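You operate a simulated robot arm through the tools that you are given. There is no shell and no other tool. Be economical: measure what you need, move in short steps, check, and stop when the job is done.

The job below is to be done with a simulated two-armed robot. You get a single attempt, and the scene is never put back.

## Task
Pick up the grey cartridge with a yellow cap with one hand, pass it to the other hand and put it on the low shelf of the narrow bench.
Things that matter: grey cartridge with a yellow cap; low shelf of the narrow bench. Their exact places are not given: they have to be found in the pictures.

Only the result counts: the job must be done as asked and must still hold three seconds after the hand-in. Knocking over, shifting, dropping, spilling or breaking anything else fails it. A push-on lid holds only when it is set on centred and level and pressed home; a screw cap is set on level and turned clockwise until tight.

## Robot
Two 7-joint arms with two-finger parallel grippers on one trunk, on a base that drives. Base frame: it is fixed to the floor where the robot stands at the start and does not move with it; the origin is under the middle of the robot, x ahead of it, y to its left, z up. Units: cm, degrees, N and s.
The left shoulder is at the start at [5, 16.8, 98.2], the right one opposite. With the tool pointing down near the work surface each hand reaches from about 10 to 58 cm from the robot's upright axis, wherever it stands, measured 20 degrees to its own side. Places, roughly: grey cartridge with a yellow cap (6x6x22 cm) [50, 20, 50]; low shelf of the narrow bench [-130, -70, 30]. Payload 1.57 kg a hand.
Tool frame (each hand has its own): the origin (TCP) lies between the finger pads and is the grasp point; the fingertips stand 3 cm ahead of it; z points along the fingers, y is the line along which they close. Largest opening 8 cm; finger width 1.7, thickness 1.2; the body of the gripper, 4 by 8.2 cm, starts 8 cm behind the TCP.
Orientation is told as [roll, pitch, yaw] about the base's x, y, z axes, in that order, counted from this pose: with the fingers straight down and closing along the base's y, the tool's x points along the base's -x, its y along +y and its z along -z.

## Interface
- The arms move only by the tool play_rows. It takes "left_motion", "right_motion" or both (then of equal length, played together; a hand with none holds still); each is a list of rows, each a list of 6 numbers: the shift along the base's x, y, z in units of 25 mm (1.0 is 25 mm), then the turn, a rotation vector about the base's x, y, z in units of 6 degrees (1.0 is 6 degrees). In form: [[dx, dy, dz, ax, ay, az], ...]. A call has 1 to 8 rows; each row shifts and turns the commanded pose from where the row before left it. "left_hand" and "right_hand" are, for a hand that has rows, the finger opening in cm, from 0 to 8, set as the call begins (left out, the last holds). A call with a number of a shift or a turn outside -1 to 1 is refused whole. Each row takes 0.2 s and may step no farther than 5 cm and 8.6 degrees from the row before; otherwise, or with a gripper value out of range, the whole call is refused. A pose out of reach is approached as far as the arm can. The call stops where the force on the tool passes 40 N (or 10 N more than at its start, if that is more) or the arm is blocked; 0.2 s more then pass. The fingers move at their own pace (about 4.5 cm/s each) and stop on an object; they squeeze with about 32 N. The grip force told is the motor's: it shows also when the fingers shut on nothing. Time passes only in rows, and 0.2 s behind the last, so rows that do not move let the fingers close. The reply holds the time, the measured pose of the TCP, the force on the tool along the base axes, the opening and the grip force, in the units named above and with some noise, with the torque about the TCP (base axes, N m) and any sound that the robot's microphone picked up.
- Cameras (640 x 400 px; columns grow to the right, rows downward): "scene" is now at [11.97, 2.08, 116.81]; the picture's right is [0.24, -0.97, 0.00], its down [-0.80, -0.20, -0.57] and it looks along [0.55, 0.14, -0.82] (base axes); focal length 268 px, centre (320, 200). "left" rides on the left gripper at [7.2, 0.6, -12.2] in its tool frame; the picture's right is [-0.09, 1.00, 0.00], its down [-0.84, -0.08, -0.54] and it looks along [-0.54, -0.05, 0.84] (tool axes); focal length 238 px, centre (320, 200). "right" rides on the right gripper at [7.2, -0.7, -12.2] in its tool frame; the picture's right is [0.09, 1.00, 0.00], its down [-0.84, 0.08, -0.54] and it looks along [-0.54, 0.05, 0.84] (tool axes); focal length 238 px, centre (320, 200).
- capture(camera): a new picture of that camera. No time passes.
- raise_lower(by): slides the trunk up (or, below 0, down) by that many cm; the arms and the scene camera ride with it, the base frame stays. It gives what a move gives, with no picture.
- roll_base(legs): drives the robot by 1 to 6 legs, each [ahead, left, turn to the left] in cm, cm and degrees, along the robot's own axes; the way and the turn of a leg run together, so that a leg with both is an arc; at most 150 cm and 180 degrees a leg. The arms and the cameras ride along, it lands a little off, and it stops where it bumps. It gives what a move gives.
- pan_tilt(pan, tilt): turns the head with the scene camera to pan (to the left, within 80 degrees either way) and tilt (down, from -29 to 69), counted from straight ahead of the robot. It gives what a move gives.
- pixel_to_xyz(camera, pixels): for up to 12 pixels [column, row] of the newest picture of that camera ("zoom" is the newest enlarged one), the place [x, y, z] in the base frame of the surface seen there, good to about 0.3 cm, but the place of the scene camera against the robot may be out by one fixed shift of up to 1.2 cm in any direction. No time passes.
- enlarge(camera, box): a new picture of the part [left, top, right, bottom] of that camera's present view, enlarged. No time passes.
- finish_job(): hands the job in; it is judged then, once.

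Go step by step. Measure first, check grasps and placings, and put right what went wrong. The budget is 80 turns and 78 pictures, counting those below and the enlarged ones. Unless the task says otherwise, let go and move clear before handing in, and close with one line.

The tools are called after "Emit:" as a command line: name --argument value ..., lists and objects as JSON in quotes. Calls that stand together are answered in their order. play_rows: Moves the arms, as the interface text tells. Its arguments: {"type":"object","properties":{"left_motion":{"type":"array","items":{"type":"array","items":{"type":"number"}}},"left_hand":{"type":"number"},"right_motion":{"type":"array","items":{"type":"array","items":{"type":"number"}}},"right_hand":{"type":"number"}},"required":[]} The other tools are called the same way: raise_lower (by) slides the trunk up or down; roll_base (legs) drives the base; pan_tilt (pan, tilt) turns the head that bears the scene camera; capture (camera) takes a picture; pixel_to_xyz (camera, pixels) gives the place of the surface under pixels of a picture; enlarge (camera, box) takes an enlarged picture of a part of a camera's view; finish_job () hands the job in.

At the start:

```text
time: 0.0
left_position: [33.87, 31.49, 70.42]
left_tool_rot: [0.0, 0.0, 0.0]
left_ft_force: [0.0, 0.3, -0.1]
left_wrist_torque: [-0.02, 0.0, 0.0]
left_finger_gap: 8.02
left_finger_force: 0.1
right_position: [34.68, -2.86, 72.55]
right_tool_rot: [0.0, 0.1, 0.0]
right_ft_force: [-0.4, 0.0, -0.6]
right_wrist_torque: [0.01, -0.02, -0.03]
right_finger_gap: 8.0
right_finger_force: 0.1
trunk travel left (down, up): [-15.0, 29.3]
robot x, y, heading: [-0.21, 0.26, 0.2]
head pan, tilt: [13.9, 55.4]
```

scene: 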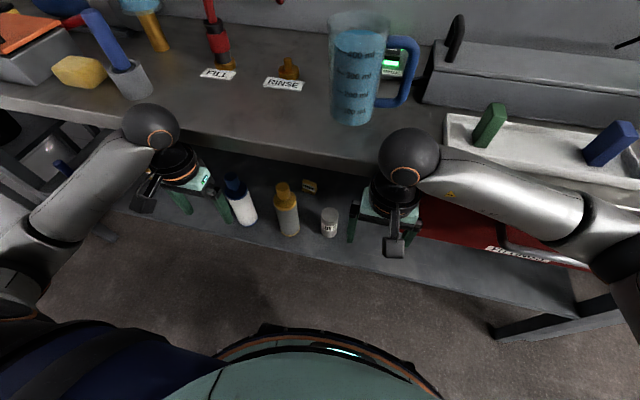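
right: 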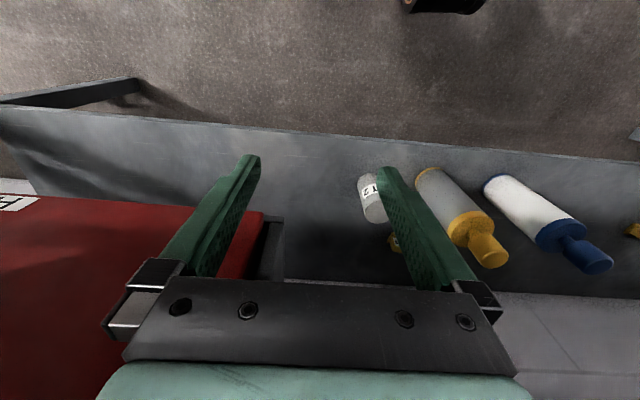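
left: 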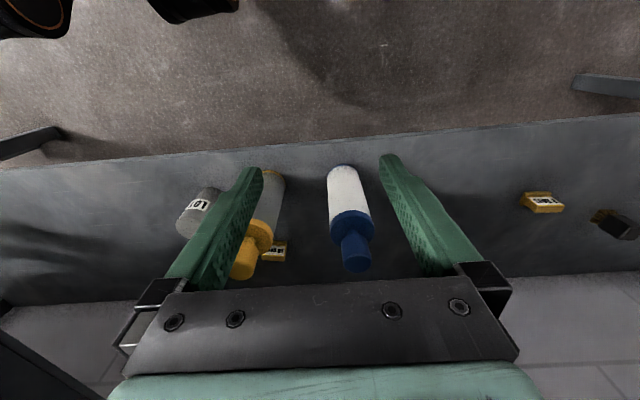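

The grey cartridge with the yellow cap shows at scene pixel (287,210), standing on the low shelf of the bench in front. I measure it and its surroundings.

Emit:
pixel_to_xyz --camera "scene" --pixels '[[282, 187], [287, 200], [288, 215], [290, 234], [285, 250], [240, 200], [330, 222], [300, 165], [240, 140], [340, 165], [310, 186], [290, 245]]'

Emit:
enlarge --camera "scene" --box '[180, 130, 420, 280]'

Emit:
pixel_to_xyz --camera "left" --pixels '[[242, 268], [258, 238], [272, 185], [355, 255], [345, 190], [195, 215], [278, 252]]'

```text
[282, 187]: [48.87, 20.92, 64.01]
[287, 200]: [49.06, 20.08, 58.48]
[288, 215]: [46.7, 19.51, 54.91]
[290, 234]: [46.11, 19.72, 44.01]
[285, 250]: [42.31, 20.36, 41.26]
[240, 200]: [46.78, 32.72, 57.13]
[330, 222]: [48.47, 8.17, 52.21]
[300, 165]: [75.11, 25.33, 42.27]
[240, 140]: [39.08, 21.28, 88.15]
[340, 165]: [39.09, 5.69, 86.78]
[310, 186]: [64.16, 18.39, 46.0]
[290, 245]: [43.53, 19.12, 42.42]
```

```text
2.67 times, centred on (300, 205) of scene
```

zoom: 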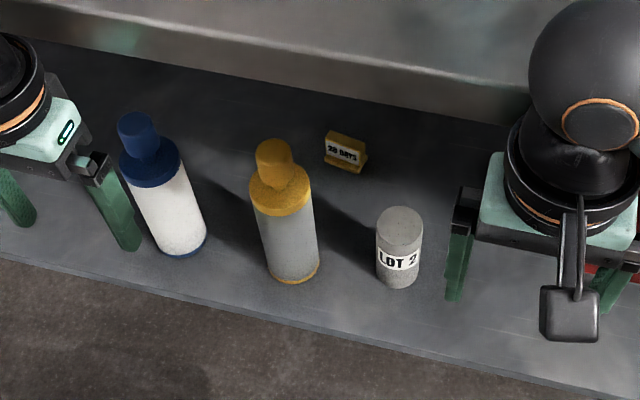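

```text
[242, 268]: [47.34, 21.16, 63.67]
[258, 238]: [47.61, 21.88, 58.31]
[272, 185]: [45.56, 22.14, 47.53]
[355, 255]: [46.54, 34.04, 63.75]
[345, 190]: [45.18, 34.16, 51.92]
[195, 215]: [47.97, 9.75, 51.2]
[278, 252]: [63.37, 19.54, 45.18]
```

The cartridge stands under the table top at about (48.5, 20.6), z 42–64, with neighbours about 13 cm to either side. I tilt the left hand forward and bring it in front of the cartridge, low.

Emit:
play_rows --left_motion '[[-0.2, -0.5, -0.5, 0, -1, 0], [-0.2, -0.5, -0.5, 0, -1, 0], [0, -0.5, -0.6, 0, -1, 0], [0, -0.5, -0.7, 0, -1, 0], [0, -0.6, -0.7, 0, -1, 0], [0, -0.6, -0.8, 0, -1, 0], [0, -0.6, -0.8, 0, -1, 0], [0, -0.6, -0.8, 0, -1, 0]]' --left_hand 8

Emit:
capture --camera "left"

Emit:
capture --camera "scene"

```text
time: 1.8
left_position: [32.93, 20.55, 56.75]
left_tool_rot: [-0.1, -48.1, 0.1]
left_ft_force: [-0.3, 0.0, 0.1]
left_wrist_torque: [0.02, 0.01, -0.02]
left_finger_gap: 8.02
left_finger_force: 0.1
right_position: [34.69, -2.99, 72.57]
right_tool_rot: [0.0, 0.0, 0.0]
right_ft_force: [-0.2, 0.7, 0.3]
right_wrist_torque: [-0.02, 0.01, 0.01]
right_finger_gap: 8.0
right_finger_force: 0.1
trunk travel left (down, up): [-15.0, 29.3]
robot x, y, heading: [-0.32, 0.11, -0.1]
head pan, tilt: [13.9, 55.4]
```

```text
73 pictures are left
```

left: 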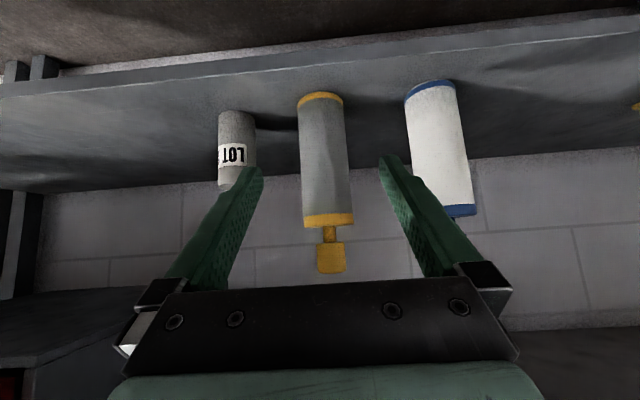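

```text
72 pictures are left
```

scene: 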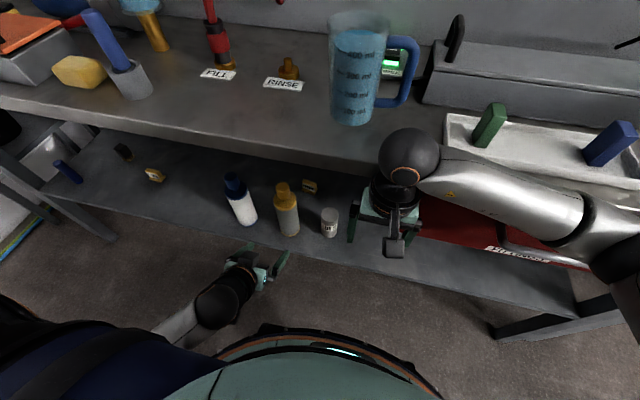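

The cartridge is between the fingers in the left view (body at 322,160). I measure its axis and the shelf edge.

Emit:
pixel_to_xyz --camera "left" --pixels '[[322, 120], [325, 160], [329, 205], [331, 258], [302, 160], [347, 160], [320, 97], [320, 80], [320, 60], [435, 150], [237, 140]]'

```text
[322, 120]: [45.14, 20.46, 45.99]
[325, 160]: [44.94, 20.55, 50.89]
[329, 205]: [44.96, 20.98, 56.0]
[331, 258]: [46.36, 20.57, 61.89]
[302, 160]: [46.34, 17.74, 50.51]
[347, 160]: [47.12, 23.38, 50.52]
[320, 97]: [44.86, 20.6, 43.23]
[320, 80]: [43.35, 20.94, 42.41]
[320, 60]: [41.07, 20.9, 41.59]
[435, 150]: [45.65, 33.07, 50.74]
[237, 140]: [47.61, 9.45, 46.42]
```

The axis is at about (48.0, 20.6) and lines up with the hand. I move in along the approach line to grasp low on the body at z≈48.5.

Emit:
play_rows --left_motion '[[0.85, 0, -0.47, 0, -1, 0], [0.85, 0, -0.47, 0, 0, 0], [0.85, 0, -0.47, 0, 0, 0], [0.85, 0, -0.47, 0, 0, 0], [0.85, 0, -0.47, 0, 0, 0], [0.85, 0, -0.47, 0, 0, 0], [0.85, 0, -0.47, 0, 0, 0]]'

Emit:
capture --camera "left"

Emit:
enlarge --camera "scene" --box '[180, 130, 420, 280]'

```text
time: 3.4
left_position: [47.54, 20.65, 48.56]
left_tool_rot: [0.0, -53.9, 0.0]
left_ft_force: [0.5, -0.2, 0.4]
left_wrist_torque: [-0.01, -0.03, -0.01]
left_finger_gap: 8.02
left_finger_force: 0.0
right_position: [34.59, -2.92, 72.47]
right_tool_rot: [0.0, 0.1, 0.0]
right_ft_force: [0.1, 0.5, -0.2]
right_wrist_torque: [-0.03, -0.01, -0.02]
right_finger_gap: 8.0
right_finger_force: 0.1
trunk travel left (down, up): [-15.0, 29.3]
robot x, y, heading: [-0.19, -0.01, 0.2]
head pan, tilt: [13.9, 55.4]
```

```text
71 pictures are left
```

left: 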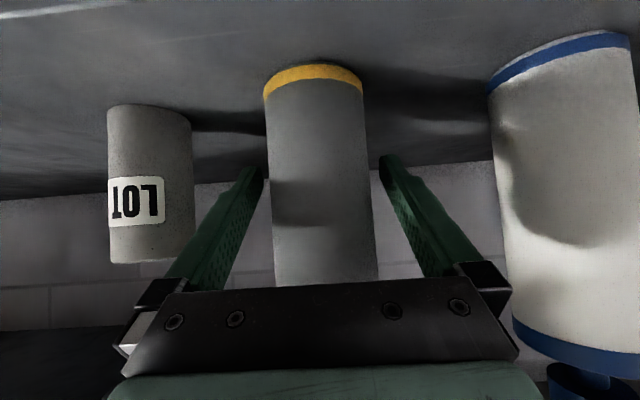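

```text
2.67 times, centred on (300, 205) of scene
```

zoom: 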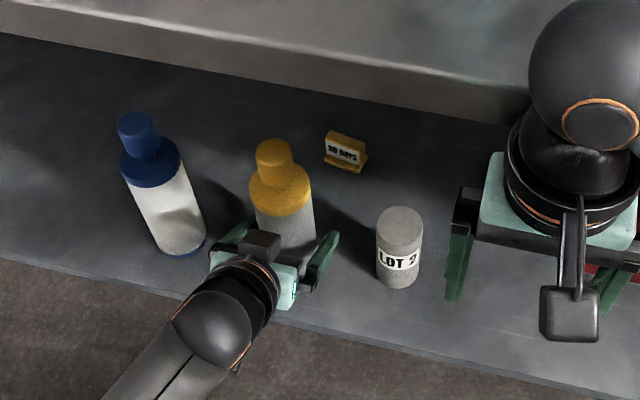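

The body sits centred between the fingers. I close the left hand.

Emit:
play_rows --left_motion '[[0, 0, 0, 0, 0, 0], [0, 0, 0, 0, 0, 0], [0, 0, 0, 0, 0, 0], [0, 0, 0, 0, 0, 0]]' --left_hand 4

```text
time: 4.4
left_position: [47.61, 20.56, 48.39]
left_tool_rot: [0.0, -54.0, 0.1]
left_ft_force: [-1.1, 0.4, 0.0]
left_wrist_torque: [-0.01, -0.05, 0.01]
left_finger_gap: 5.94
left_finger_force: 32.4
right_position: [34.6, -2.9, 72.52]
right_tool_rot: [0.0, 0.0, 0.0]
right_ft_force: [0.7, -0.1, -0.4]
right_wrist_torque: [-0.01, 0.0, 0.01]
right_finger_gap: 8.0
right_finger_force: 0.0
trunk travel left (down, up): [-15.0, 29.3]
robot x, y, heading: [0.03, 0.41, 0.3]
head pan, tilt: [13.9, 55.4]
```

Gripped at 5.94 cm with 32 N. I lift a little and pull straight back out.

Emit:
play_rows --left_motion '[[0, 0, 0.5, 0, 0, 0], [0, 0, 0.6, 0, 0, 0], [0, 0, 0.6, 0, 0, 0], [-0.7, 0, 0.2, 0, 0, 0], [-0.9, 0, 0, 0, 0, 0], [-0.9, 0, 0, 0, 0, 0], [-0.9, 0, 0, 0, 0, 0], [-0.9, 0, 0, 0, 0, 0]]'

Emit:
capture --camera "scene"

```text
time: 6.2
left_position: [36.86, 20.48, 53.38]
left_tool_rot: [0.0, -54.0, 0.0]
left_ft_force: [-0.4, -0.2, -2.8]
left_wrist_torque: [0.02, -0.01, 0.0]
left_finger_gap: 5.95
left_finger_force: 32.2
right_position: [34.55, -2.98, 72.55]
right_tool_rot: [0.0, -0.1, 0.0]
right_ft_force: [0.0, -0.7, -0.1]
right_wrist_torque: [0.03, -0.03, -0.03]
right_finger_gap: 7.98
right_finger_force: 0.1
trunk travel left (down, up): [-15.0, 29.3]
robot x, y, heading: [0.3, -0.3, 0.2]
head pan, tilt: [13.9, 55.4]
```

```text
69 pictures are left
```

scene: 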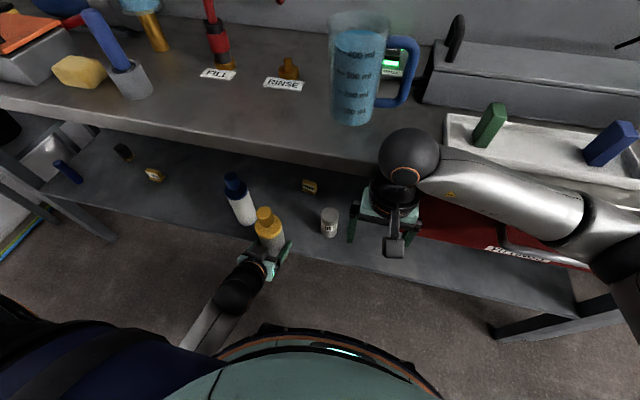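

The cartridge is held and clear of the shelf. I back off the bench to get room for the handover.

Emit:
roll_base --legs '[[-35, 0, 0]]'

Emit:
pan_tilt --pan -75 --tilt 30

Emit:
capture --camera "scene"

```text
time: 8.5
left_position: [1.89, 20.53, 53.37]
left_tool_rot: [0.1, -54.1, 0.1]
left_ft_force: [0.0, 0.0, -2.3]
left_wrist_torque: [0.01, -0.03, -0.01]
left_finger_gap: 5.94
left_finger_force: 31.8
right_position: [-0.54, -2.88, 72.48]
right_tool_rot: [0.0, 0.1, 0.0]
right_ft_force: [-0.1, 0.6, 0.9]
right_wrist_torque: [-0.02, 0.01, 0.01]
right_finger_gap: 7.97
right_finger_force: 0.0
trunk travel left (down, up): [-15.0, 29.3]
robot x, y, heading: [-34.84, -0.08, -0.0]
head pan, tilt: [13.9, 55.4]
```

```text
time: 10.1
left_position: [1.86, 20.52, 53.39]
left_tool_rot: [0.0, -54.0, 0.1]
left_ft_force: [0.5, 0.3, -2.1]
left_wrist_torque: [0.01, 0.01, 0.02]
left_finger_gap: 5.95
left_finger_force: 31.9
right_position: [-0.56, -2.95, 72.39]
right_tool_rot: [0.0, 0.0, 0.1]
right_ft_force: [-0.5, -0.6, 0.3]
right_wrist_torque: [0.01, -0.01, 0.02]
right_finger_gap: 7.99
right_finger_force: 0.1
trunk travel left (down, up): [-15.0, 29.3]
robot x, y, heading: [-35.11, -0.22, -0.3]
head pan, tilt: [-75.0, 30.0]
```

```text
68 pictures are left
```

scene: 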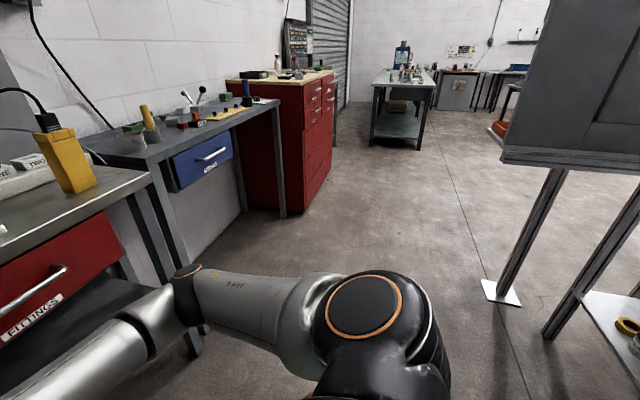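

To the right a cabinet on legs with a low shelf shows (at 610,330), which could be the narrow bench. I measure its points.

Emit:
pixel_to_xyz --camera "scene" --pixels '[[500, 292], [552, 330], [590, 300], [630, 325], [600, 320], [505, 150], [500, 130], [635, 370], [620, 150], [560, 60]]'

Emit:
pan_tilt --pan -80 --tilt 55

Emit:
capture --camera "scene"

```text
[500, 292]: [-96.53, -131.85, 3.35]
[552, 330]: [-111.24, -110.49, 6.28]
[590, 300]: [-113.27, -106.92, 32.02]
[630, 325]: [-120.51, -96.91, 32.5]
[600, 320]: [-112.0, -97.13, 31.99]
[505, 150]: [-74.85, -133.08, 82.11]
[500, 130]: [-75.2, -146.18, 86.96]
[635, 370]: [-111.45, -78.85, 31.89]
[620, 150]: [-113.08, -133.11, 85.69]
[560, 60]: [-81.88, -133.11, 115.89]
```

```text
time: 11.0
left_position: [1.76, 20.39, 53.23]
left_tool_rot: [0.0, -54.0, 0.1]
left_ft_force: [0.4, 0.1, -2.4]
left_wrist_torque: [0.0, 0.0, 0.02]
left_finger_gap: 5.95
left_finger_force: 32.1
right_position: [-0.36, -2.84, 72.46]
right_tool_rot: [0.0, -0.1, -0.1]
right_ft_force: [-0.1, -0.1, 0.2]
right_wrist_torque: [0.0, 0.03, 0.01]
right_finger_gap: 8.0
right_finger_force: 0.0
trunk travel left (down, up): [-15.0, 29.3]
robot x, y, heading: [-35.06, -0.29, 0.0]
head pan, tilt: [-80.0, 55.0]
```

```text
67 pictures are left
```

scene: 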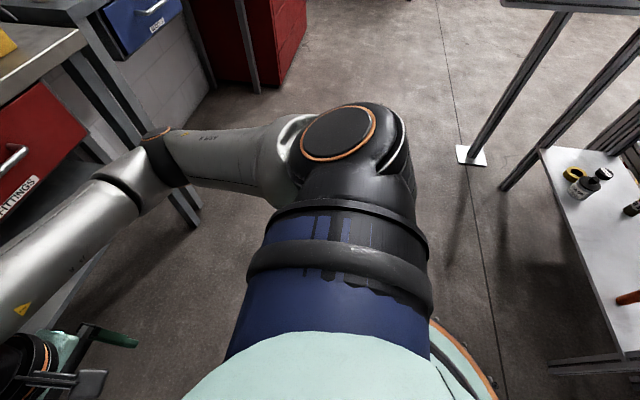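

The narrow bench's low shelf surface is at z≈32, front edge near x≈-110. First the handover: I turn both hands to face each other across the middle, left low on the body and right higher.

Emit:
play_rows --left_motion '[[0.03, -0.41, 0.215, 0, 0, -0.9375], [0.03, -0.41, 0.215, 0, 0, -0.9375], [0.03, -0.41, 0.215, 0, 0, -0.9375], [0.03, -0.41, 0.215, 0, 0, -0.9375], [0.03, -0.41, 0.215, 0, 0, -0.9375], [0.03, -0.41, 0.215, 0, 0, -0.9375], [0.03, -0.41, 0.215, 0, 0, -0.9375], [0.03, -0.41, 0.215, 0, 0, -0.9375]]' --right_motion '[[0.05, -0.55, 0.25, 0.439, -0.439, 0.862], [0.05, -0.55, 0.25, 0.439, -0.439, 0.862], [0.05, -0.55, 0.25, 0.439, -0.439, 0.862], [0.05, -0.55, 0.25, 0.439, -0.439, 0.862], [0.05, -0.55, 0.25, 0.439, -0.439, 0.862], [0.05, -0.55, 0.25, 0.439, -0.439, 0.862], [0.05, -0.55, 0.25, 0.439, -0.439, 0.862], [0.05, -0.55, 0.25, 0.439, -0.439, 0.862]]'

Emit:
pan_tilt --pan 0 --tilt 50

Emit:
capture --camera "scene"

```text
time: 12.8
left_position: [2.32, 12.22, 57.64]
left_tool_rot: [0.0, -53.9, -44.9]
left_ft_force: [0.5, 0.3, -2.9]
left_wrist_torque: [-0.01, 0.01, 0.01]
left_finger_gap: 5.96
left_finger_force: 32.3
right_position: [0.5, -13.96, 77.47]
right_tool_rot: [12.7, -26.5, 39.4]
right_ft_force: [0.3, 0.3, -0.7]
right_wrist_torque: [-0.01, -0.03, 0.01]
right_finger_gap: 8.0
right_finger_force: 0.0
trunk travel left (down, up): [-15.0, 29.3]
robot x, y, heading: [-35.0, -0.03, 0.0]
head pan, tilt: [-80.0, 55.0]
```

```text
time: 14.3
left_position: [2.3, 12.3, 57.53]
left_tool_rot: [-0.1, -54.0, -44.8]
left_ft_force: [1.0, 0.2, -2.4]
left_wrist_torque: [0.01, 0.02, -0.02]
left_finger_gap: 5.94
left_finger_force: 32.2
right_position: [0.61, -14.11, 77.38]
right_tool_rot: [12.8, -26.5, 39.3]
right_ft_force: [-0.1, -0.3, -0.1]
right_wrist_torque: [-0.04, 0.0, -0.02]
right_finger_gap: 8.0
right_finger_force: 0.1
trunk travel left (down, up): [-15.0, 29.3]
robot x, y, heading: [-35.11, 0.0, 0.1]
head pan, tilt: [0.0, 50.0]
```

```text
66 pictures are left
```

scene: 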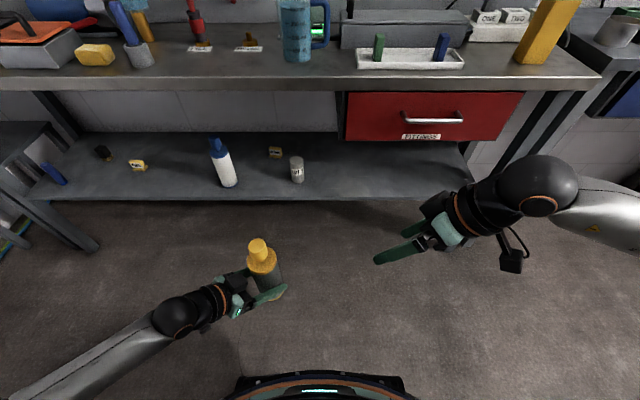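

All is going as planned and the neighbours are undisturbed. I play the second half of the turn.

Emit:
play_rows --left_motion '[[0.03, -0.41, 0.215, 0, 0, -0.9375], [0.03, -0.41, 0.215, 0, 0, -0.9375], [0.03, -0.41, 0.215, 0, 0, -0.9375], [0.03, -0.41, 0.215, 0, 0, -0.9375], [0.03, -0.41, 0.215, 0, 0, -0.9375], [0.03, -0.41, 0.215, 0, 0, -0.9375], [0.03, -0.41, 0.215, 0, 0, -0.9375], [0.03, -0.41, 0.215, 0, 0, -0.9375]]' --right_motion '[[0.1, -0.1, 0.05, 0.439, -0.439, 0.862], [0.1, -0.1, 0.05, 0.439, -0.439, 0.862], [0.1, -0.1, 0.05, 0.439, -0.439, 0.862], [0.1, -0.1, 0.05, 0.439, -0.439, 0.862], [0.1, -0.1, 0.05, 0.439, -0.439, 0.862], [0.1, -0.1, 0.05, 0.439, -0.439, 0.862], [0.1, -0.1, 0.05, 0.439, -0.439, 0.862], [0.1, -0.1, 0.05, 0.439, -0.439, 0.862]]'

Emit:
capture --camera "scene"

Emit:
capture --camera "right"

```text
time: 16.1
left_position: [3.18, 4.25, 62.03]
left_tool_rot: [-0.1, -54.0, -89.9]
left_ft_force: [0.5, 0.5, -2.3]
left_wrist_torque: [0.02, -0.06, 0.01]
left_finger_gap: 5.95
left_finger_force: 32.9
right_position: [-2.03, -11.82, 78.0]
right_tool_rot: [10.4, -36.2, 56.5]
right_ft_force: [-0.7, 0.2, 0.0]
right_wrist_torque: [0.02, -0.02, -0.02]
right_finger_gap: 8.0
right_finger_force: 0.1
right hand out of reach, approached as far as the arm can: row 2, 3, 4, 5, 6, 7, 8
trunk travel left (down, up): [-15.0, 29.3]
robot x, y, heading: [-35.05, -0.27, -0.2]
head pan, tilt: [0.0, 50.0]
```

```text
65 pictures are left
```

scene: 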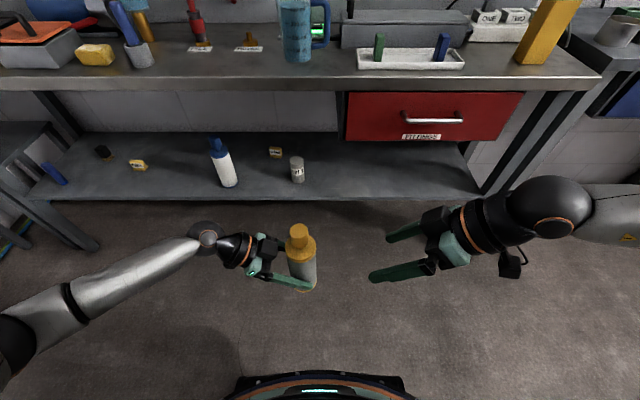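

```text
64 pictures are left
```

right: 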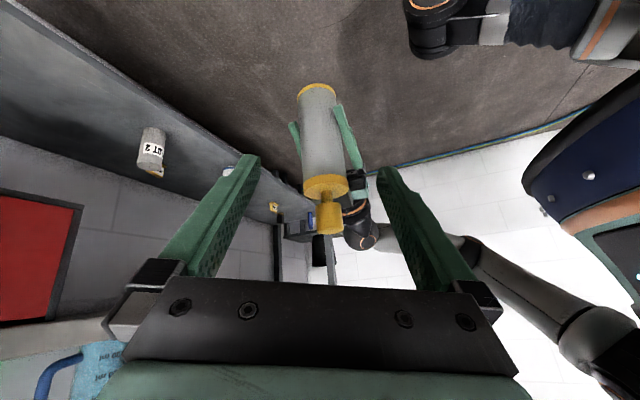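

The right hand hit a joint limit before reaching its pose (now yaw 56, pitch −36), because it was too far out to its own side. I move the cartridge ahead and a bit left, and the right hand inward, so it can reach the facing orientation.

Emit:
play_rows --left_motion '[[0.5, 0.4, 0, 0, 0, 0], [0.5, 0.4, 0, 0, 0, 0], [0.5, 0.4, 0, 0, 0, 0], [0.5, 0.4, 0, 0, 0, 0], [0, 0, 0, 0, 0, 0], [0, 0, 0, 0, 0, 0], [0, 0, 0, 0, 0, 0], [0, 0, 0, 0, 0, 0]]' --right_motion '[[0.3, 0.5, 0, 0, 0, 0], [0.3, 0.5, 0, 0, 0, 0], [0.3, 0.5, 0, 0, 0, 0], [0.3, 0.5, 0, 0, 0, 0], [0.3, 0.5, 0, 0, 0, 0], [0.3, 0.5, 0, 0, 0, 0], [0.3, 0.5, 0, 0, 0, 0], [0.3, 0.5, 0, 0, 0, 0]]'

Emit:
capture --camera "scene"

```text
time: 17.9
left_position: [8.12, 8.08, 61.99]
left_tool_rot: [0.0, -53.9, -89.8]
left_ft_force: [0.5, 0.0, -1.8]
left_wrist_torque: [0.0, -0.02, -0.01]
left_finger_gap: 5.95
left_finger_force: 31.7
right_position: [4.03, -1.87, 78.1]
right_tool_rot: [10.3, -36.3, 56.5]
right_ft_force: [0.1, -0.1, 0.6]
right_wrist_torque: [0.01, 0.01, 0.0]
right_finger_gap: 7.98
right_finger_force: 0.0
trunk travel left (down, up): [-15.0, 29.3]
robot x, y, heading: [-34.89, -0.22, -0.1]
head pan, tilt: [0.0, 50.0]
```

```text
63 pictures are left
```

scene: 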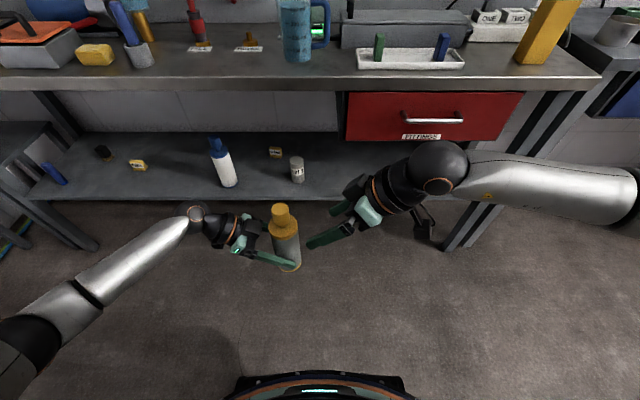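

The commanded pose is clamped to where the arm is, so I now turn on from here by small amounts to azimuth ~75, tilt 54, and watch whether it follows.

Emit:
play_rows --right_motion '[[0.16, 0, -0.1, 0.475, -0.62, 0.425], [0.16, 0, -0.1, 0.475, -0.62, 0.425], [0.16, 0, -0.1, 0.475, -0.62, 0.425], [0.16, 0, -0.1, 0.475, -0.62, 0.425]]' --right_hand 8

Emit:
capture --camera "right"

Emit:
capture --camera "scene"

```text
time: 18.9
left_position: [8.03, 8.21, 61.99]
left_tool_rot: [0.0, -54.1, -89.8]
left_ft_force: [-0.1, -0.2, -1.1]
left_wrist_torque: [0.01, 0.01, 0.01]
left_finger_gap: 5.93
left_finger_force: 32.3
right_position: [5.63, -1.91, 77.09]
right_tool_rot: [-2.3, -52.8, 75.8]
right_ft_force: [1.1, -0.3, 0.5]
right_wrist_torque: [0.01, 0.04, 0.0]
right_finger_gap: 8.01
right_finger_force: 0.0
trunk travel left (down, up): [-15.0, 29.3]
robot x, y, heading: [-35.28, -0.23, -0.3]
head pan, tilt: [0.0, 50.0]
```

```text
62 pictures are left
```

right: 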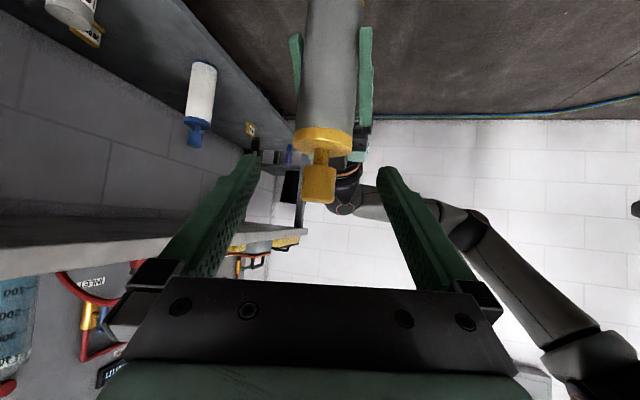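

```text
61 pictures are left
```

scene: 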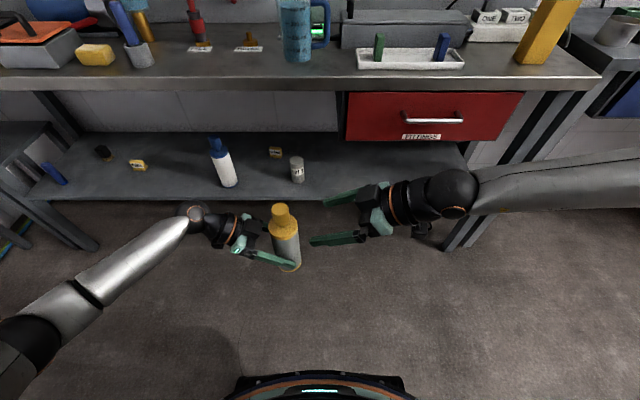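

The right hand now has the wanted orientation. I measure the cartridge in the right view.

Emit:
pixel_to_xyz --camera "right" --pixels '[[328, 60], [326, 100], [323, 140], [320, 185], [304, 100], [349, 100], [300, 40], [366, 90]]'

```text
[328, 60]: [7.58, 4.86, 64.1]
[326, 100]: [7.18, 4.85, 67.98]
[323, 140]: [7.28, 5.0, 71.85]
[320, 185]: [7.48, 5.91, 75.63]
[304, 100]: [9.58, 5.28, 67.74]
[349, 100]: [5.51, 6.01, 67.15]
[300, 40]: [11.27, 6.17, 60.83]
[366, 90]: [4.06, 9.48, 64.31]
```

The axis is at (8.0, 7.7), matching the approach line. I move the right hand in to z≈69.6 on the upper body.

Emit:
play_rows --right_motion '[[0.15, 0.62, -0.5, 0, 0, 0], [0.15, 0.62, -0.5, 0, 0, 0], [0.15, 0.62, -0.5, 0, 0, 0], [0.15, 0.62, -0.5, 0, 0, 0], [0.15, 0.62, -0.5, 0, 0, 0], [0.15, 0.62, -0.5, 0, 0, 0]]'

Emit:
capture --camera "right"

Emit:
enlarge --camera "scene" --box '[180, 160, 420, 310]'

```text
time: 20.3
left_position: [8.05, 8.16, 61.99]
left_tool_rot: [-0.1, -54.0, -89.8]
left_ft_force: [-0.5, -1.1, -1.9]
left_wrist_torque: [0.02, 0.01, 0.0]
left_finger_gap: 5.93
left_finger_force: 32.2
right_position: [7.96, 7.4, 69.5]
right_tool_rot: [-2.3, -52.7, 75.6]
right_ft_force: [-0.2, 0.3, 0.0]
right_wrist_torque: [-0.01, 0.01, 0.0]
right_finger_gap: 7.97
right_finger_force: 0.0
trunk travel left (down, up): [-15.0, 29.3]
robot x, y, heading: [-35.19, -0.12, 0.1]
head pan, tilt: [0.0, 50.0]
```

```text
60 pictures are left
```

right: 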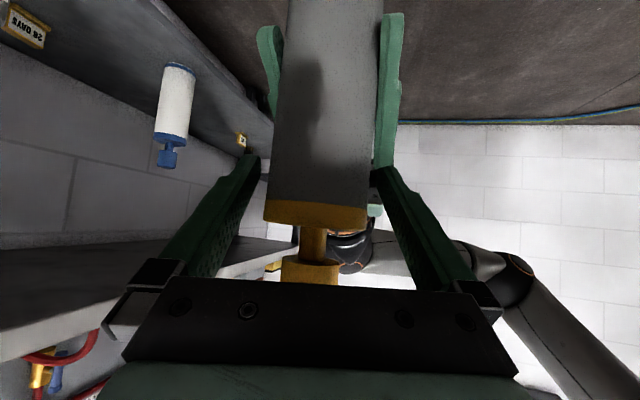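

```text
2.67 times, centred on (300, 235) of scene
```

zoom: 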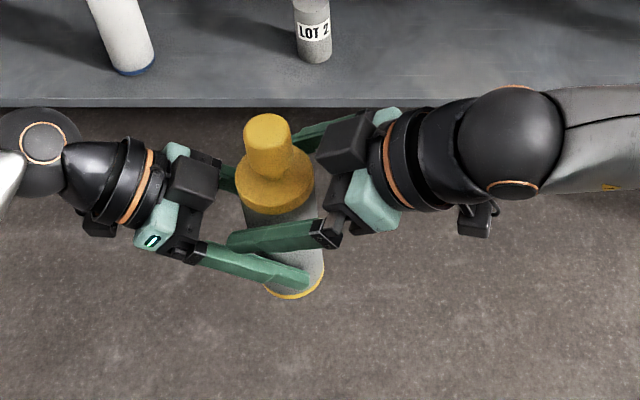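

The cartridge is between the right fingers and nothing touches. I close the right hand.

Emit:
play_rows --right_motion '[[0, 0, 0, 0, 0, 0], [0, 0, 0, 0, 0, 0], [0, 0, 0, 0, 0, 0], [0, 0, 0, 0, 0, 0]]' --right_hand 4

```text
time: 21.3
left_position: [8.09, 8.04, 61.96]
left_tool_rot: [0.0, -54.0, -89.9]
left_ft_force: [-6.2, 0.2, 0.0]
left_wrist_torque: [-0.05, -0.6, -0.04]
left_finger_gap: 5.94
left_finger_force: 32.2
right_position: [7.92, 7.44, 69.65]
right_tool_rot: [-2.3, -52.7, 75.8]
right_ft_force: [5.4, -0.2, -0.1]
right_wrist_torque: [-0.01, 0.15, -0.04]
right_finger_gap: 5.99
right_finger_force: 32.7
trunk travel left (down, up): [-15.0, 29.3]
robot x, y, heading: [-34.79, 0.09, -0.1]
head pan, tilt: [0.0, 50.0]
```

Both hands grip (5.99 cm, 32 N on the right). I open the left hand and then back it away along its fingers.

Emit:
play_rows --left_motion '[[0, 0, 0, 0, 0, 0], [0, 0, 0, 0, 0, 0], [0, 0, 0, 0, 0, 0], [0, 0, 0, 0, 0, 0]]' --left_hand 8

Emit:
play_rows --left_motion '[[0, 0.7, 0.5, 0, 0, 0], [0, 0.7, 0.5, 0, 0, 0], [0, 0.7, 0.5, 0, 0, 0], [0, 0.7, 0.5, 0, 0, 0], [0, 0.7, 0.3, 0, 0, 0], [0, 0.7, 0, 0, 0, 0]]'

Emit:
capture --camera "scene"

```text
time: 22.3
left_position: [8.05, 8.16, 61.91]
left_tool_rot: [0.0, -54.0, -89.8]
left_ft_force: [-1.7, 0.0, -0.2]
left_wrist_torque: [0.02, -0.04, -0.02]
left_finger_gap: 7.99
left_finger_force: 0.1
right_position: [7.94, 7.44, 69.62]
right_tool_rot: [-2.1, -52.6, 75.7]
right_ft_force: [0.2, 0.7, 0.0]
right_wrist_torque: [-0.03, 0.02, -0.01]
right_finger_gap: 5.94
right_finger_force: 32.1
trunk travel left (down, up): [-15.0, 29.3]
robot x, y, heading: [-35.06, -0.25, -0.1]
head pan, tilt: [0.0, 50.0]
```

```text
time: 23.7
left_position: [8.02, 18.58, 67.74]
left_tool_rot: [0.1, -54.1, -89.9]
left_ft_force: [0.2, 0.6, -0.2]
left_wrist_torque: [0.0, -0.01, -0.01]
left_finger_gap: 8.0
left_finger_force: 0.1
right_position: [7.9, 7.52, 69.53]
right_tool_rot: [-2.2, -52.7, 75.7]
right_ft_force: [0.2, 0.1, 0.6]
right_wrist_torque: [0.01, 0.01, -0.03]
right_finger_gap: 5.97
right_finger_force: 31.9
trunk travel left (down, up): [-15.0, 29.3]
robot x, y, heading: [-35.19, -0.11, -0.1]
head pan, tilt: [0.0, 50.0]
```

```text
58 pictures are left
```

scene: 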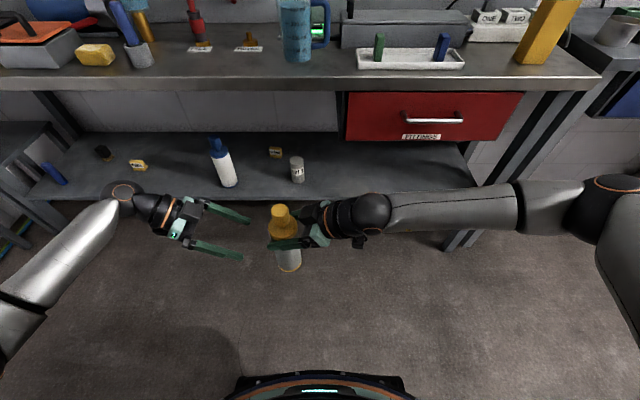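

The right hand alone now holds the cartridge. I turn both hands back to point ahead and bring the right one to its own side.

Emit:
play_rows --right_motion '[[-0.14, -0.64, 0, 0, 0, -0.9], [-0.14, -0.64, 0, 0, 0, -0.9], [-0.14, -0.64, 0, 0, 0, -0.9], [-0.14, -0.64, 0, 0, 0, -0.9], [-0.14, -0.64, 0, 0, 0, -0.9], [-0.14, -0.64, 0, 0, 0, -0.9], [-0.14, -0.64, 0, 0, 0, -0.9]]' --left_motion '[[-0.2, 0.3, 0, 0, 0, 1], [-0.2, 0.3, 0, 0, 0, 1], [-0.2, 0.3, 0, 0, 0, 1], [-0.2, 0.3, 0, 0, 0, 1], [-0.2, 0.3, 0, 0, 0, 1], [-0.2, 0.3, 0, 0, 0, 1], [-0.2, 0.3, 0, 0, 0, 1]]'

Emit:
play_rows --right_motion '[[-0.14, -0.64, 0, 0, 0, -0.9], [-0.14, -0.64, 0, 0, 0, -0.9], [-0.14, -0.64, 0, 0, 0, -0.9], [-0.14, -0.64, 0, 0, 0, -0.9], [-0.14, -0.64, 0, 0, 0, -0.9], [-0.14, -0.64, 0, 0, 0, -0.9], [-0.14, -0.64, 0, 0, 0, -0.9]]' --left_motion '[[-0.2, 0.1, 0, 0, 0, 1], [-0.2, 0.1, 0, 0, 0, 1], [-0.2, 0.1, 0, 0, 0, 1], [-0.2, 0.1, 0, 0, 0, 1], [-0.2, 0.1, 0, 0, 0, 1], [-0.2, 0.1, 0, 0, 0, 1], [-0.2, 0.1, 0, 0, 0, 1]]'

Emit:
capture --camera "scene"

```text
time: 25.3
left_position: [4.58, 24.04, 67.69]
left_tool_rot: [-0.1, -54.0, -47.6]
left_ft_force: [0.1, 0.4, -0.5]
left_wrist_torque: [-0.01, 0.01, -0.03]
left_finger_gap: 8.03
left_finger_force: 0.1
right_position: [4.43, -6.76, 68.14]
right_tool_rot: [0.5, -54.8, 37.9]
right_ft_force: [-0.3, -0.2, -1.9]
right_wrist_torque: [-0.02, 0.09, 0.01]
right_finger_gap: 5.95
right_finger_force: 31.8
right hand out of reach, approached as far as the arm can: row 6, 7
trunk travel left (down, up): [-15.0, 29.3]
robot x, y, heading: [-35.06, 0.31, -0.2]
head pan, tilt: [0.0, 50.0]
```

```text
time: 26.9
left_position: [1.04, 25.66, 67.73]
left_tool_rot: [0.1, -54.0, -5.7]
left_ft_force: [0.9, 0.4, -0.6]
left_wrist_torque: [0.01, 0.01, 0.0]
left_finger_gap: 7.99
left_finger_force: 0.0
right_position: [0.87, -28.22, 66.04]
right_tool_rot: [2.0, -54.7, 2.0]
right_ft_force: [-0.5, 0.0, -2.1]
right_wrist_torque: [-0.02, 0.04, -0.01]
right_finger_gap: 5.92
right_finger_force: 32.0
right hand out of reach, approached as far as the arm can: row 1, 2, 3, 4, 5, 6, 7
trunk travel left (down, up): [-15.0, 29.3]
robot x, y, heading: [-35.44, -0.14, -0.1]
head pan, tilt: [0.0, 50.0]
```

```text
57 pictures are left
```

scene: 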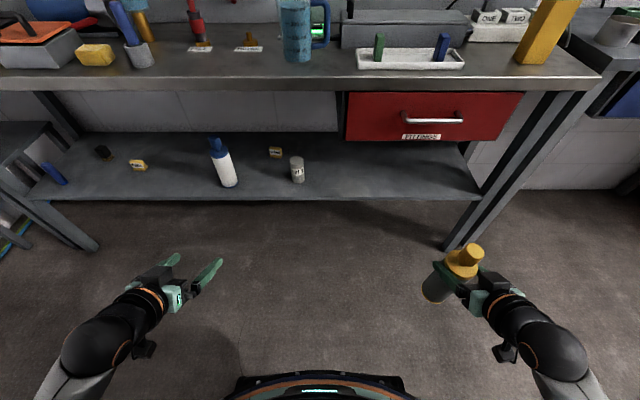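

The cartridge hangs upright in the right hand. I turn around to look at the narrow bench.

Emit:
roll_base --legs '[[0, 0, -90], [0, 0, -80]]'

Emit:
pan_tilt --pan 20 --tilt 35

Emit:
capture --camera "scene"

```text
time: 34.6
left_position: [-66.82, -31.02, 67.78]
left_tool_rot: [0.0, -54.0, -176.8]
left_ft_force: [-0.9, 0.0, -0.6]
left_wrist_torque: [-0.02, -0.02, 0.01]
left_finger_gap: 7.99
left_finger_force: 0.0
right_position: [-75.1, 22.18, 66.11]
right_tool_rot: [2.1, -54.5, -168.7]
right_ft_force: [-0.7, -0.2, -2.1]
right_wrist_torque: [-0.03, -0.02, -0.02]
right_finger_gap: 5.92
right_finger_force: 32.3
trunk travel left (down, up): [-15.0, 29.3]
robot x, y, heading: [-34.85, -0.22, -171.1]
head pan, tilt: [0.0, 50.0]
```

```text
time: 35.5
left_position: [-66.77, -30.99, 67.8]
left_tool_rot: [0.0, -53.9, -176.8]
left_ft_force: [0.0, -0.1, -0.6]
left_wrist_torque: [0.0, 0.03, -0.02]
left_finger_gap: 8.01
left_finger_force: 0.2
right_position: [-75.19, 22.21, 66.09]
right_tool_rot: [1.9, -54.5, -168.8]
right_ft_force: [0.0, -0.7, -1.9]
right_wrist_torque: [0.04, -0.02, -0.01]
right_finger_gap: 5.94
right_finger_force: 31.9
trunk travel left (down, up): [-15.0, 29.3]
robot x, y, heading: [-34.94, -0.18, -170.8]
head pan, tilt: [20.0, 35.0]
```

```text
56 pictures are left
```

scene: 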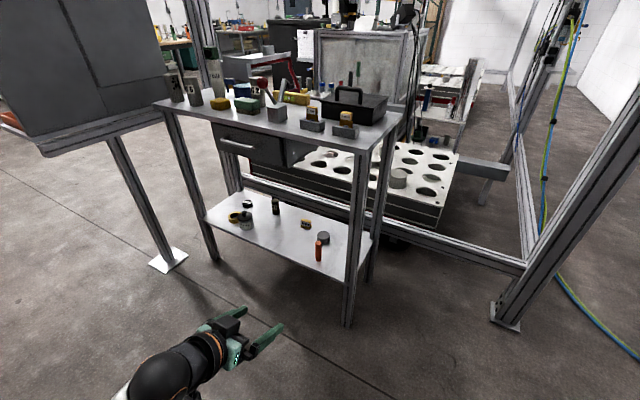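

The narrow bench is clear now: low shelf at (290,240) with small things on it. I measure its corners, legs, items and the top and drawer above.

Emit:
pixel_to_xyz --camera "scene" --pixels '[[208, 221], [340, 278], [270, 245], [290, 235], [300, 255], [235, 218], [320, 250], [305, 223], [347, 320], [217, 255], [250, 160], [350, 152]]'

Emit:
enlarge --camera "scene" --box '[150, 80, 420, 340]'

```text
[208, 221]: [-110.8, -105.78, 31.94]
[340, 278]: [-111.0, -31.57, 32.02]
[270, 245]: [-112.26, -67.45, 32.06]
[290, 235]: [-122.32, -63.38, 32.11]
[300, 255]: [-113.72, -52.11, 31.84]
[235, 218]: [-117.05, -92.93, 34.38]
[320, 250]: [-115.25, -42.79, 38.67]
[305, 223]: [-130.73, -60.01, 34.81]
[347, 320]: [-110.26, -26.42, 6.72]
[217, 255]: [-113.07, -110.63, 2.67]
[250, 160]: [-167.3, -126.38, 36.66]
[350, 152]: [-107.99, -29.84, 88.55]
```

```text
1.54 times, centred on (285, 210) of scene
```

zoom: 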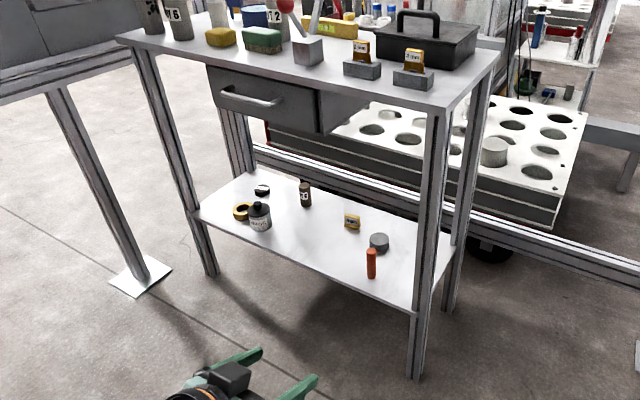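

The shelf is at z≈32.0, front edge x≈-110.8, clear around (-118,-64). Before driving I test a comfortable right-hand pose, level the cartridge a bit, and draw the left hand in; I also measure the items on the shelf.

Emit:
pixel_to_xyz --camera "zoom" --pixels '[[260, 222], [242, 212], [305, 200], [352, 226], [379, 245], [371, 270], [310, 230], [320, 255], [335, 205], [250, 110], [320, 128], [440, 108]]'

Emit:
play_rows --right_motion '[[-0.3, -0.7, -0.48, 0.094, -0.042, 0], [-0.3, -0.7, -0.48, 0.094, -0.042, 0], [-0.3, -0.7, -0.48, 0.094, -0.042, 0], [-0.3, -0.7, -0.48, 0.094, -0.042, 0], [-0.3, -0.7, -0.48, 0.094, -0.042, 0]]' --left_motion '[[0.87, 0.14, 0.6, 0, 0, 0], [0.87, 0.14, 0.6, 0, 0, 0], [0.87, 0.14, 0.6, 0, 0, 0], [0.87, 0.14, 0.6, 0, 0, 0], [0.87, 0.14, 0.6, 0, 0, 0]]'

Emit:
pan_tilt --pan 0 --tilt 50

Emit:
capture --camera "scene"

```text
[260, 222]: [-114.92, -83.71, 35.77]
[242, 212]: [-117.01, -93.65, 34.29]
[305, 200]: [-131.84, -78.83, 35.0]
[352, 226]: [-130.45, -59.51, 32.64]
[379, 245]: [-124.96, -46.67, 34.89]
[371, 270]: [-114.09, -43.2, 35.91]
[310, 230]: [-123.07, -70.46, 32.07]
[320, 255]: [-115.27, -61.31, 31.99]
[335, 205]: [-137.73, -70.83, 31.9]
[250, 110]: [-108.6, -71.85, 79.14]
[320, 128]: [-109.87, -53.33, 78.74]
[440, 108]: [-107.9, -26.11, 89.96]
```

```text
time: 36.7
left_position: [-59.98, -32.97, 66.81]
left_tool_rot: [0.0, -54.2, -176.8]
left_ft_force: [-0.3, 1.0, -0.3]
left_wrist_torque: [-0.01, 0.01, 0.0]
left_finger_gap: 8.01
left_finger_force: 0.0
left hand out of reach, approached as far as the arm can: row 1, 2, 3, 4, 5
right_position: [-75.13, 22.17, 66.0]
right_tool_rot: [1.9, -54.5, -168.8]
right_ft_force: [0.8, 0.5, -3.0]
right_wrist_torque: [0.05, 0.01, 0.01]
right_finger_gap: 5.93
right_finger_force: 31.9
right hand out of reach, approached as far as the arm can: row 1, 2, 3, 4, 5
trunk travel left (down, up): [-15.0, 29.3]
robot x, y, heading: [-35.32, 0.14, -170.8]
head pan, tilt: [20.0, 35.0]
```

```text
time: 37.5
left_position: [-60.09, -33.01, 66.79]
left_tool_rot: [-0.1, -54.0, -176.8]
left_ft_force: [-0.5, -0.5, 0.1]
left_wrist_torque: [0.01, 0.01, -0.02]
left_finger_gap: 8.01
left_finger_force: 0.1
right_position: [-75.11, 22.16, 65.96]
right_tool_rot: [2.0, -54.5, -168.9]
right_ft_force: [-0.7, -0.5, -2.9]
right_wrist_torque: [0.0, -0.01, 0.04]
right_finger_gap: 5.92
right_finger_force: 31.6
trunk travel left (down, up): [-15.0, 29.3]
robot x, y, heading: [-35.04, 0.06, -171.0]
head pan, tilt: [0.0, 50.0]
```

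```text
54 pictures are left
```

scene: 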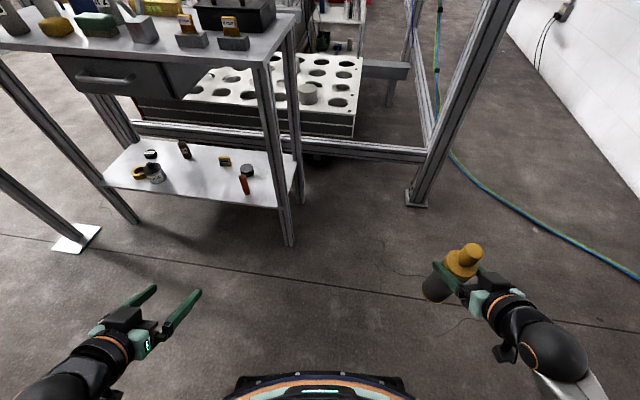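

The right arm is stuck at a joint limit and did not move at all. I try to free it by moving forward and up.

Emit:
play_rows --right_motion '[[-0.6, -0.1, 0.6, 0, 0, 0], [-0.6, -0.1, 0.6, 0, 0, 0], [-0.6, -0.1, 0.6, 0, 0, 0], [-0.6, -0.1, 0.6, 0, 0, 0]]'

Emit:
enlarge --camera "scene" --box '[400, 220, 640, 400]'

```text
time: 38.5
left_position: [-59.95, -33.01, 66.85]
left_tool_rot: [0.0, -54.0, -176.7]
left_ft_force: [-1.6, 0.6, 0.2]
left_wrist_torque: [0.01, 0.02, -0.01]
left_finger_gap: 7.99
left_finger_force: 0.1
right_position: [-81.22, 20.98, 72.12]
right_tool_rot: [2.1, -54.4, -168.9]
right_ft_force: [0.2, -0.4, -2.1]
right_wrist_torque: [0.03, 0.02, 0.01]
right_finger_gap: 5.92
right_finger_force: 31.6
trunk travel left (down, up): [-15.0, 29.3]
robot x, y, heading: [-35.04, -0.29, -170.8]
head pan, tilt: [0.0, 50.0]
```

```text
2.22 times, centred on (520, 310) of scene
```

zoom: 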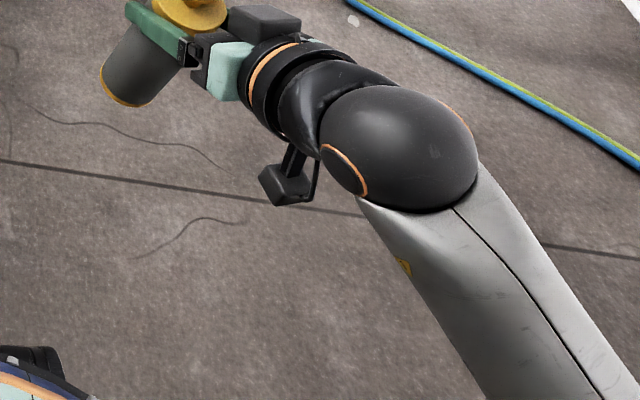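

It moved freely: the limit was only for being too close in. I now bring the hand leftwards and level the cartridge, staying extended.

Emit:
play_rows --right_motion '[[-0.16, -0.7, -0.4, 0.078, -0.035, 0], [-0.16, -0.7, -0.4, 0.078, -0.035, 0], [-0.16, -0.7, -0.4, 0.078, -0.035, 0], [-0.16, -0.7, -0.4, 0.078, -0.035, 0], [-0.16, -0.7, -0.4, 0.078, -0.035, 0], [-0.16, -0.7, -0.4, 0.078, -0.035, 0]]'

Emit:
capture --camera "scene"

```text
time: 39.9
left_position: [-60.18, -33.02, 66.83]
left_tool_rot: [0.0, -54.0, -176.9]
left_ft_force: [-0.4, -1.0, -0.2]
left_wrist_torque: [-0.04, 0.0, 0.01]
left_finger_gap: 7.99
left_finger_force: 0.1
right_position: [-81.48, 20.28, 71.5]
right_tool_rot: [1.7, -54.2, -168.4]
right_ft_force: [0.3, 0.8, -2.4]
right_wrist_torque: [0.04, -0.04, 0.03]
right_finger_gap: 5.97
right_finger_force: 32.3
right hand out of reach, approached as far as the arm can: row 1, 2, 3, 4, 5, 6
trunk travel left (down, up): [-15.0, 29.3]
robot x, y, heading: [-35.14, 0.01, -171.0]
head pan, tilt: [0.0, 50.0]
```

```text
52 pictures are left
```

scene: 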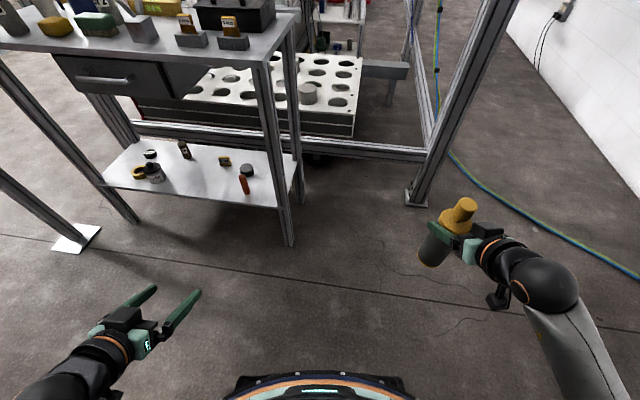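

I find out which component is blocked: first purely leftward, then purely down, then a yaw test.

Emit:
play_rows --right_motion '[[0.1, -0.8, 0, 0, 0, 0], [0.1, -0.8, 0, 0, 0, 0]]'

Emit:
play_rows --right_motion '[[0, 0, -0.8, 0, 0, 0], [0, 0, -0.8, 0, 0, 0]]'

Emit:
play_rows --right_motion '[[0, 0, 0, 0, 0, -0.9], [0, 0, 0, 0, 0, -0.9]]'

```text
time: 40.5
left_position: [-60.09, -32.96, 66.86]
left_tool_rot: [0.0, -54.0, -176.8]
left_ft_force: [-0.6, -0.4, 0.8]
left_wrist_torque: [-0.01, -0.03, 0.02]
left_finger_gap: 7.99
left_finger_force: 0.0
right_position: [-81.05, 20.6, 71.39]
right_tool_rot: [-1.6, -52.6, -165.3]
right_ft_force: [-0.2, -0.1, -2.3]
right_wrist_torque: [-0.01, -0.04, 0.02]
right_finger_gap: 5.96
right_finger_force: 32.4
right hand out of reach, approached as far as the arm can: row 1, 2
trunk travel left (down, up): [-15.0, 29.3]
robot x, y, heading: [-35.13, -0.27, -170.9]
head pan, tilt: [0.0, 50.0]
```

```text
time: 41.1
left_position: [-60.08, -32.9, 66.81]
left_tool_rot: [0.0, -54.0, -176.7]
left_ft_force: [-0.2, 0.1, -0.6]
left_wrist_torque: [0.0, -0.03, 0.0]
left_finger_gap: 8.02
left_finger_force: 0.1
right_position: [-80.93, 20.57, 71.3]
right_tool_rot: [-1.7, -52.5, -165.4]
right_ft_force: [0.8, 0.1, -2.4]
right_wrist_torque: [-0.01, 0.01, 0.02]
right_finger_gap: 5.97
right_finger_force: 32.5
right hand out of reach, approached as far as the arm can: row 1, 2
trunk travel left (down, up): [-15.0, 29.3]
robot x, y, heading: [-34.93, 0.15, -171.2]
head pan, tilt: [0.0, 50.0]
```

```text
time: 41.7
left_position: [-60.04, -32.96, 66.82]
left_tool_rot: [0.0, -54.1, -176.8]
left_ft_force: [0.8, 0.2, 0.5]
left_wrist_torque: [-0.01, -0.05, 0.02]
left_finger_gap: 8.0
left_finger_force: 0.0
right_position: [-79.09, 23.33, 73.46]
right_tool_rot: [-1.4, -52.5, -171.0]
right_ft_force: [0.2, 0.9, -2.6]
right_wrist_torque: [0.02, 0.0, 0.0]
right_finger_gap: 5.94
right_finger_force: 32.0
right hand out of reach, approached as far as the arm can: row 1, 2
trunk travel left (down, up): [-15.0, 29.3]
robot x, y, heading: [-35.13, 0.12, -170.9]
head pan, tilt: [0.0, 50.0]
```

Left and down are blocked here; forward was free. I extend farther forward and then test down again.

Emit:
play_rows --right_motion '[[-0.8, -0.12, 0, 0, 0, 0], [-0.8, -0.12, 0, 0, 0, 0], [-0.8, -0.12, 0, 0, 0, 0], [-0.8, -0.12, 0, 0, 0, 0], [-0.3, 0, -0.8, 0, 0, 0], [0, 0, -0.8, 0, 0, 0]]'

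Emit:
play_rows --right_motion '[[0, -0.7, 0, 0, 0, 0], [0, -0.7, 0, 0, 0, 0]]'

Emit:
capture --camera "scene"

```text
time: 43.1
left_position: [-60.13, -32.91, 66.78]
left_tool_rot: [0.0, -54.0, -176.8]
left_ft_force: [0.0, -0.5, -1.4]
left_wrist_torque: [-0.01, -0.03, 0.0]
left_finger_gap: 7.99
left_finger_force: 0.0
right_position: [-87.81, 22.24, 71.44]
right_tool_rot: [-1.6, -52.5, -170.9]
right_ft_force: [-0.4, 0.3, -2.6]
right_wrist_torque: [0.01, -0.03, -0.03]
right_finger_gap: 5.93
right_finger_force: 31.6
right hand out of reach, approached as far as the arm can: row 6
trunk travel left (down, up): [-15.0, 29.3]
robot x, y, heading: [-35.24, -0.07, -170.6]
head pan, tilt: [0.0, 50.0]
```

```text
time: 43.7
left_position: [-60.07, -33.01, 66.79]
left_tool_rot: [0.0, -54.0, -176.8]
left_ft_force: [-0.6, -0.4, 0.0]
left_wrist_torque: [0.01, 0.02, 0.04]
left_finger_gap: 8.0
left_finger_force: 0.0
right_position: [-87.85, 22.17, 71.36]
right_tool_rot: [-1.6, -52.5, -170.8]
right_ft_force: [-0.3, 0.4, -2.6]
right_wrist_torque: [-0.02, -0.01, 0.0]
right_finger_gap: 5.94
right_finger_force: 32.4
right hand out of reach, approached as far as the arm can: row 1, 2
trunk travel left (down, up): [-15.0, 29.3]
robot x, y, heading: [-34.98, -0.34, -171.0]
head pan, tilt: [0.0, 50.0]
```

```text
51 pictures are left
```

scene: 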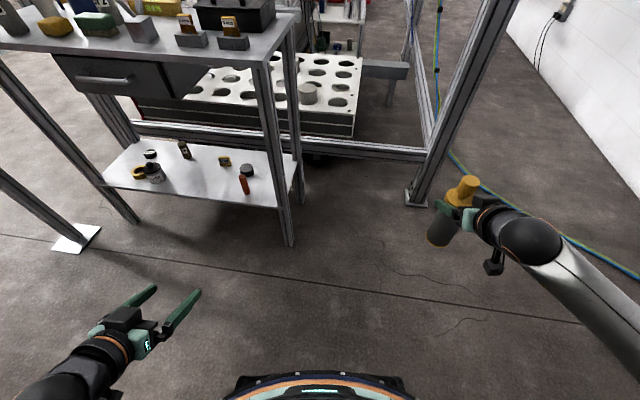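

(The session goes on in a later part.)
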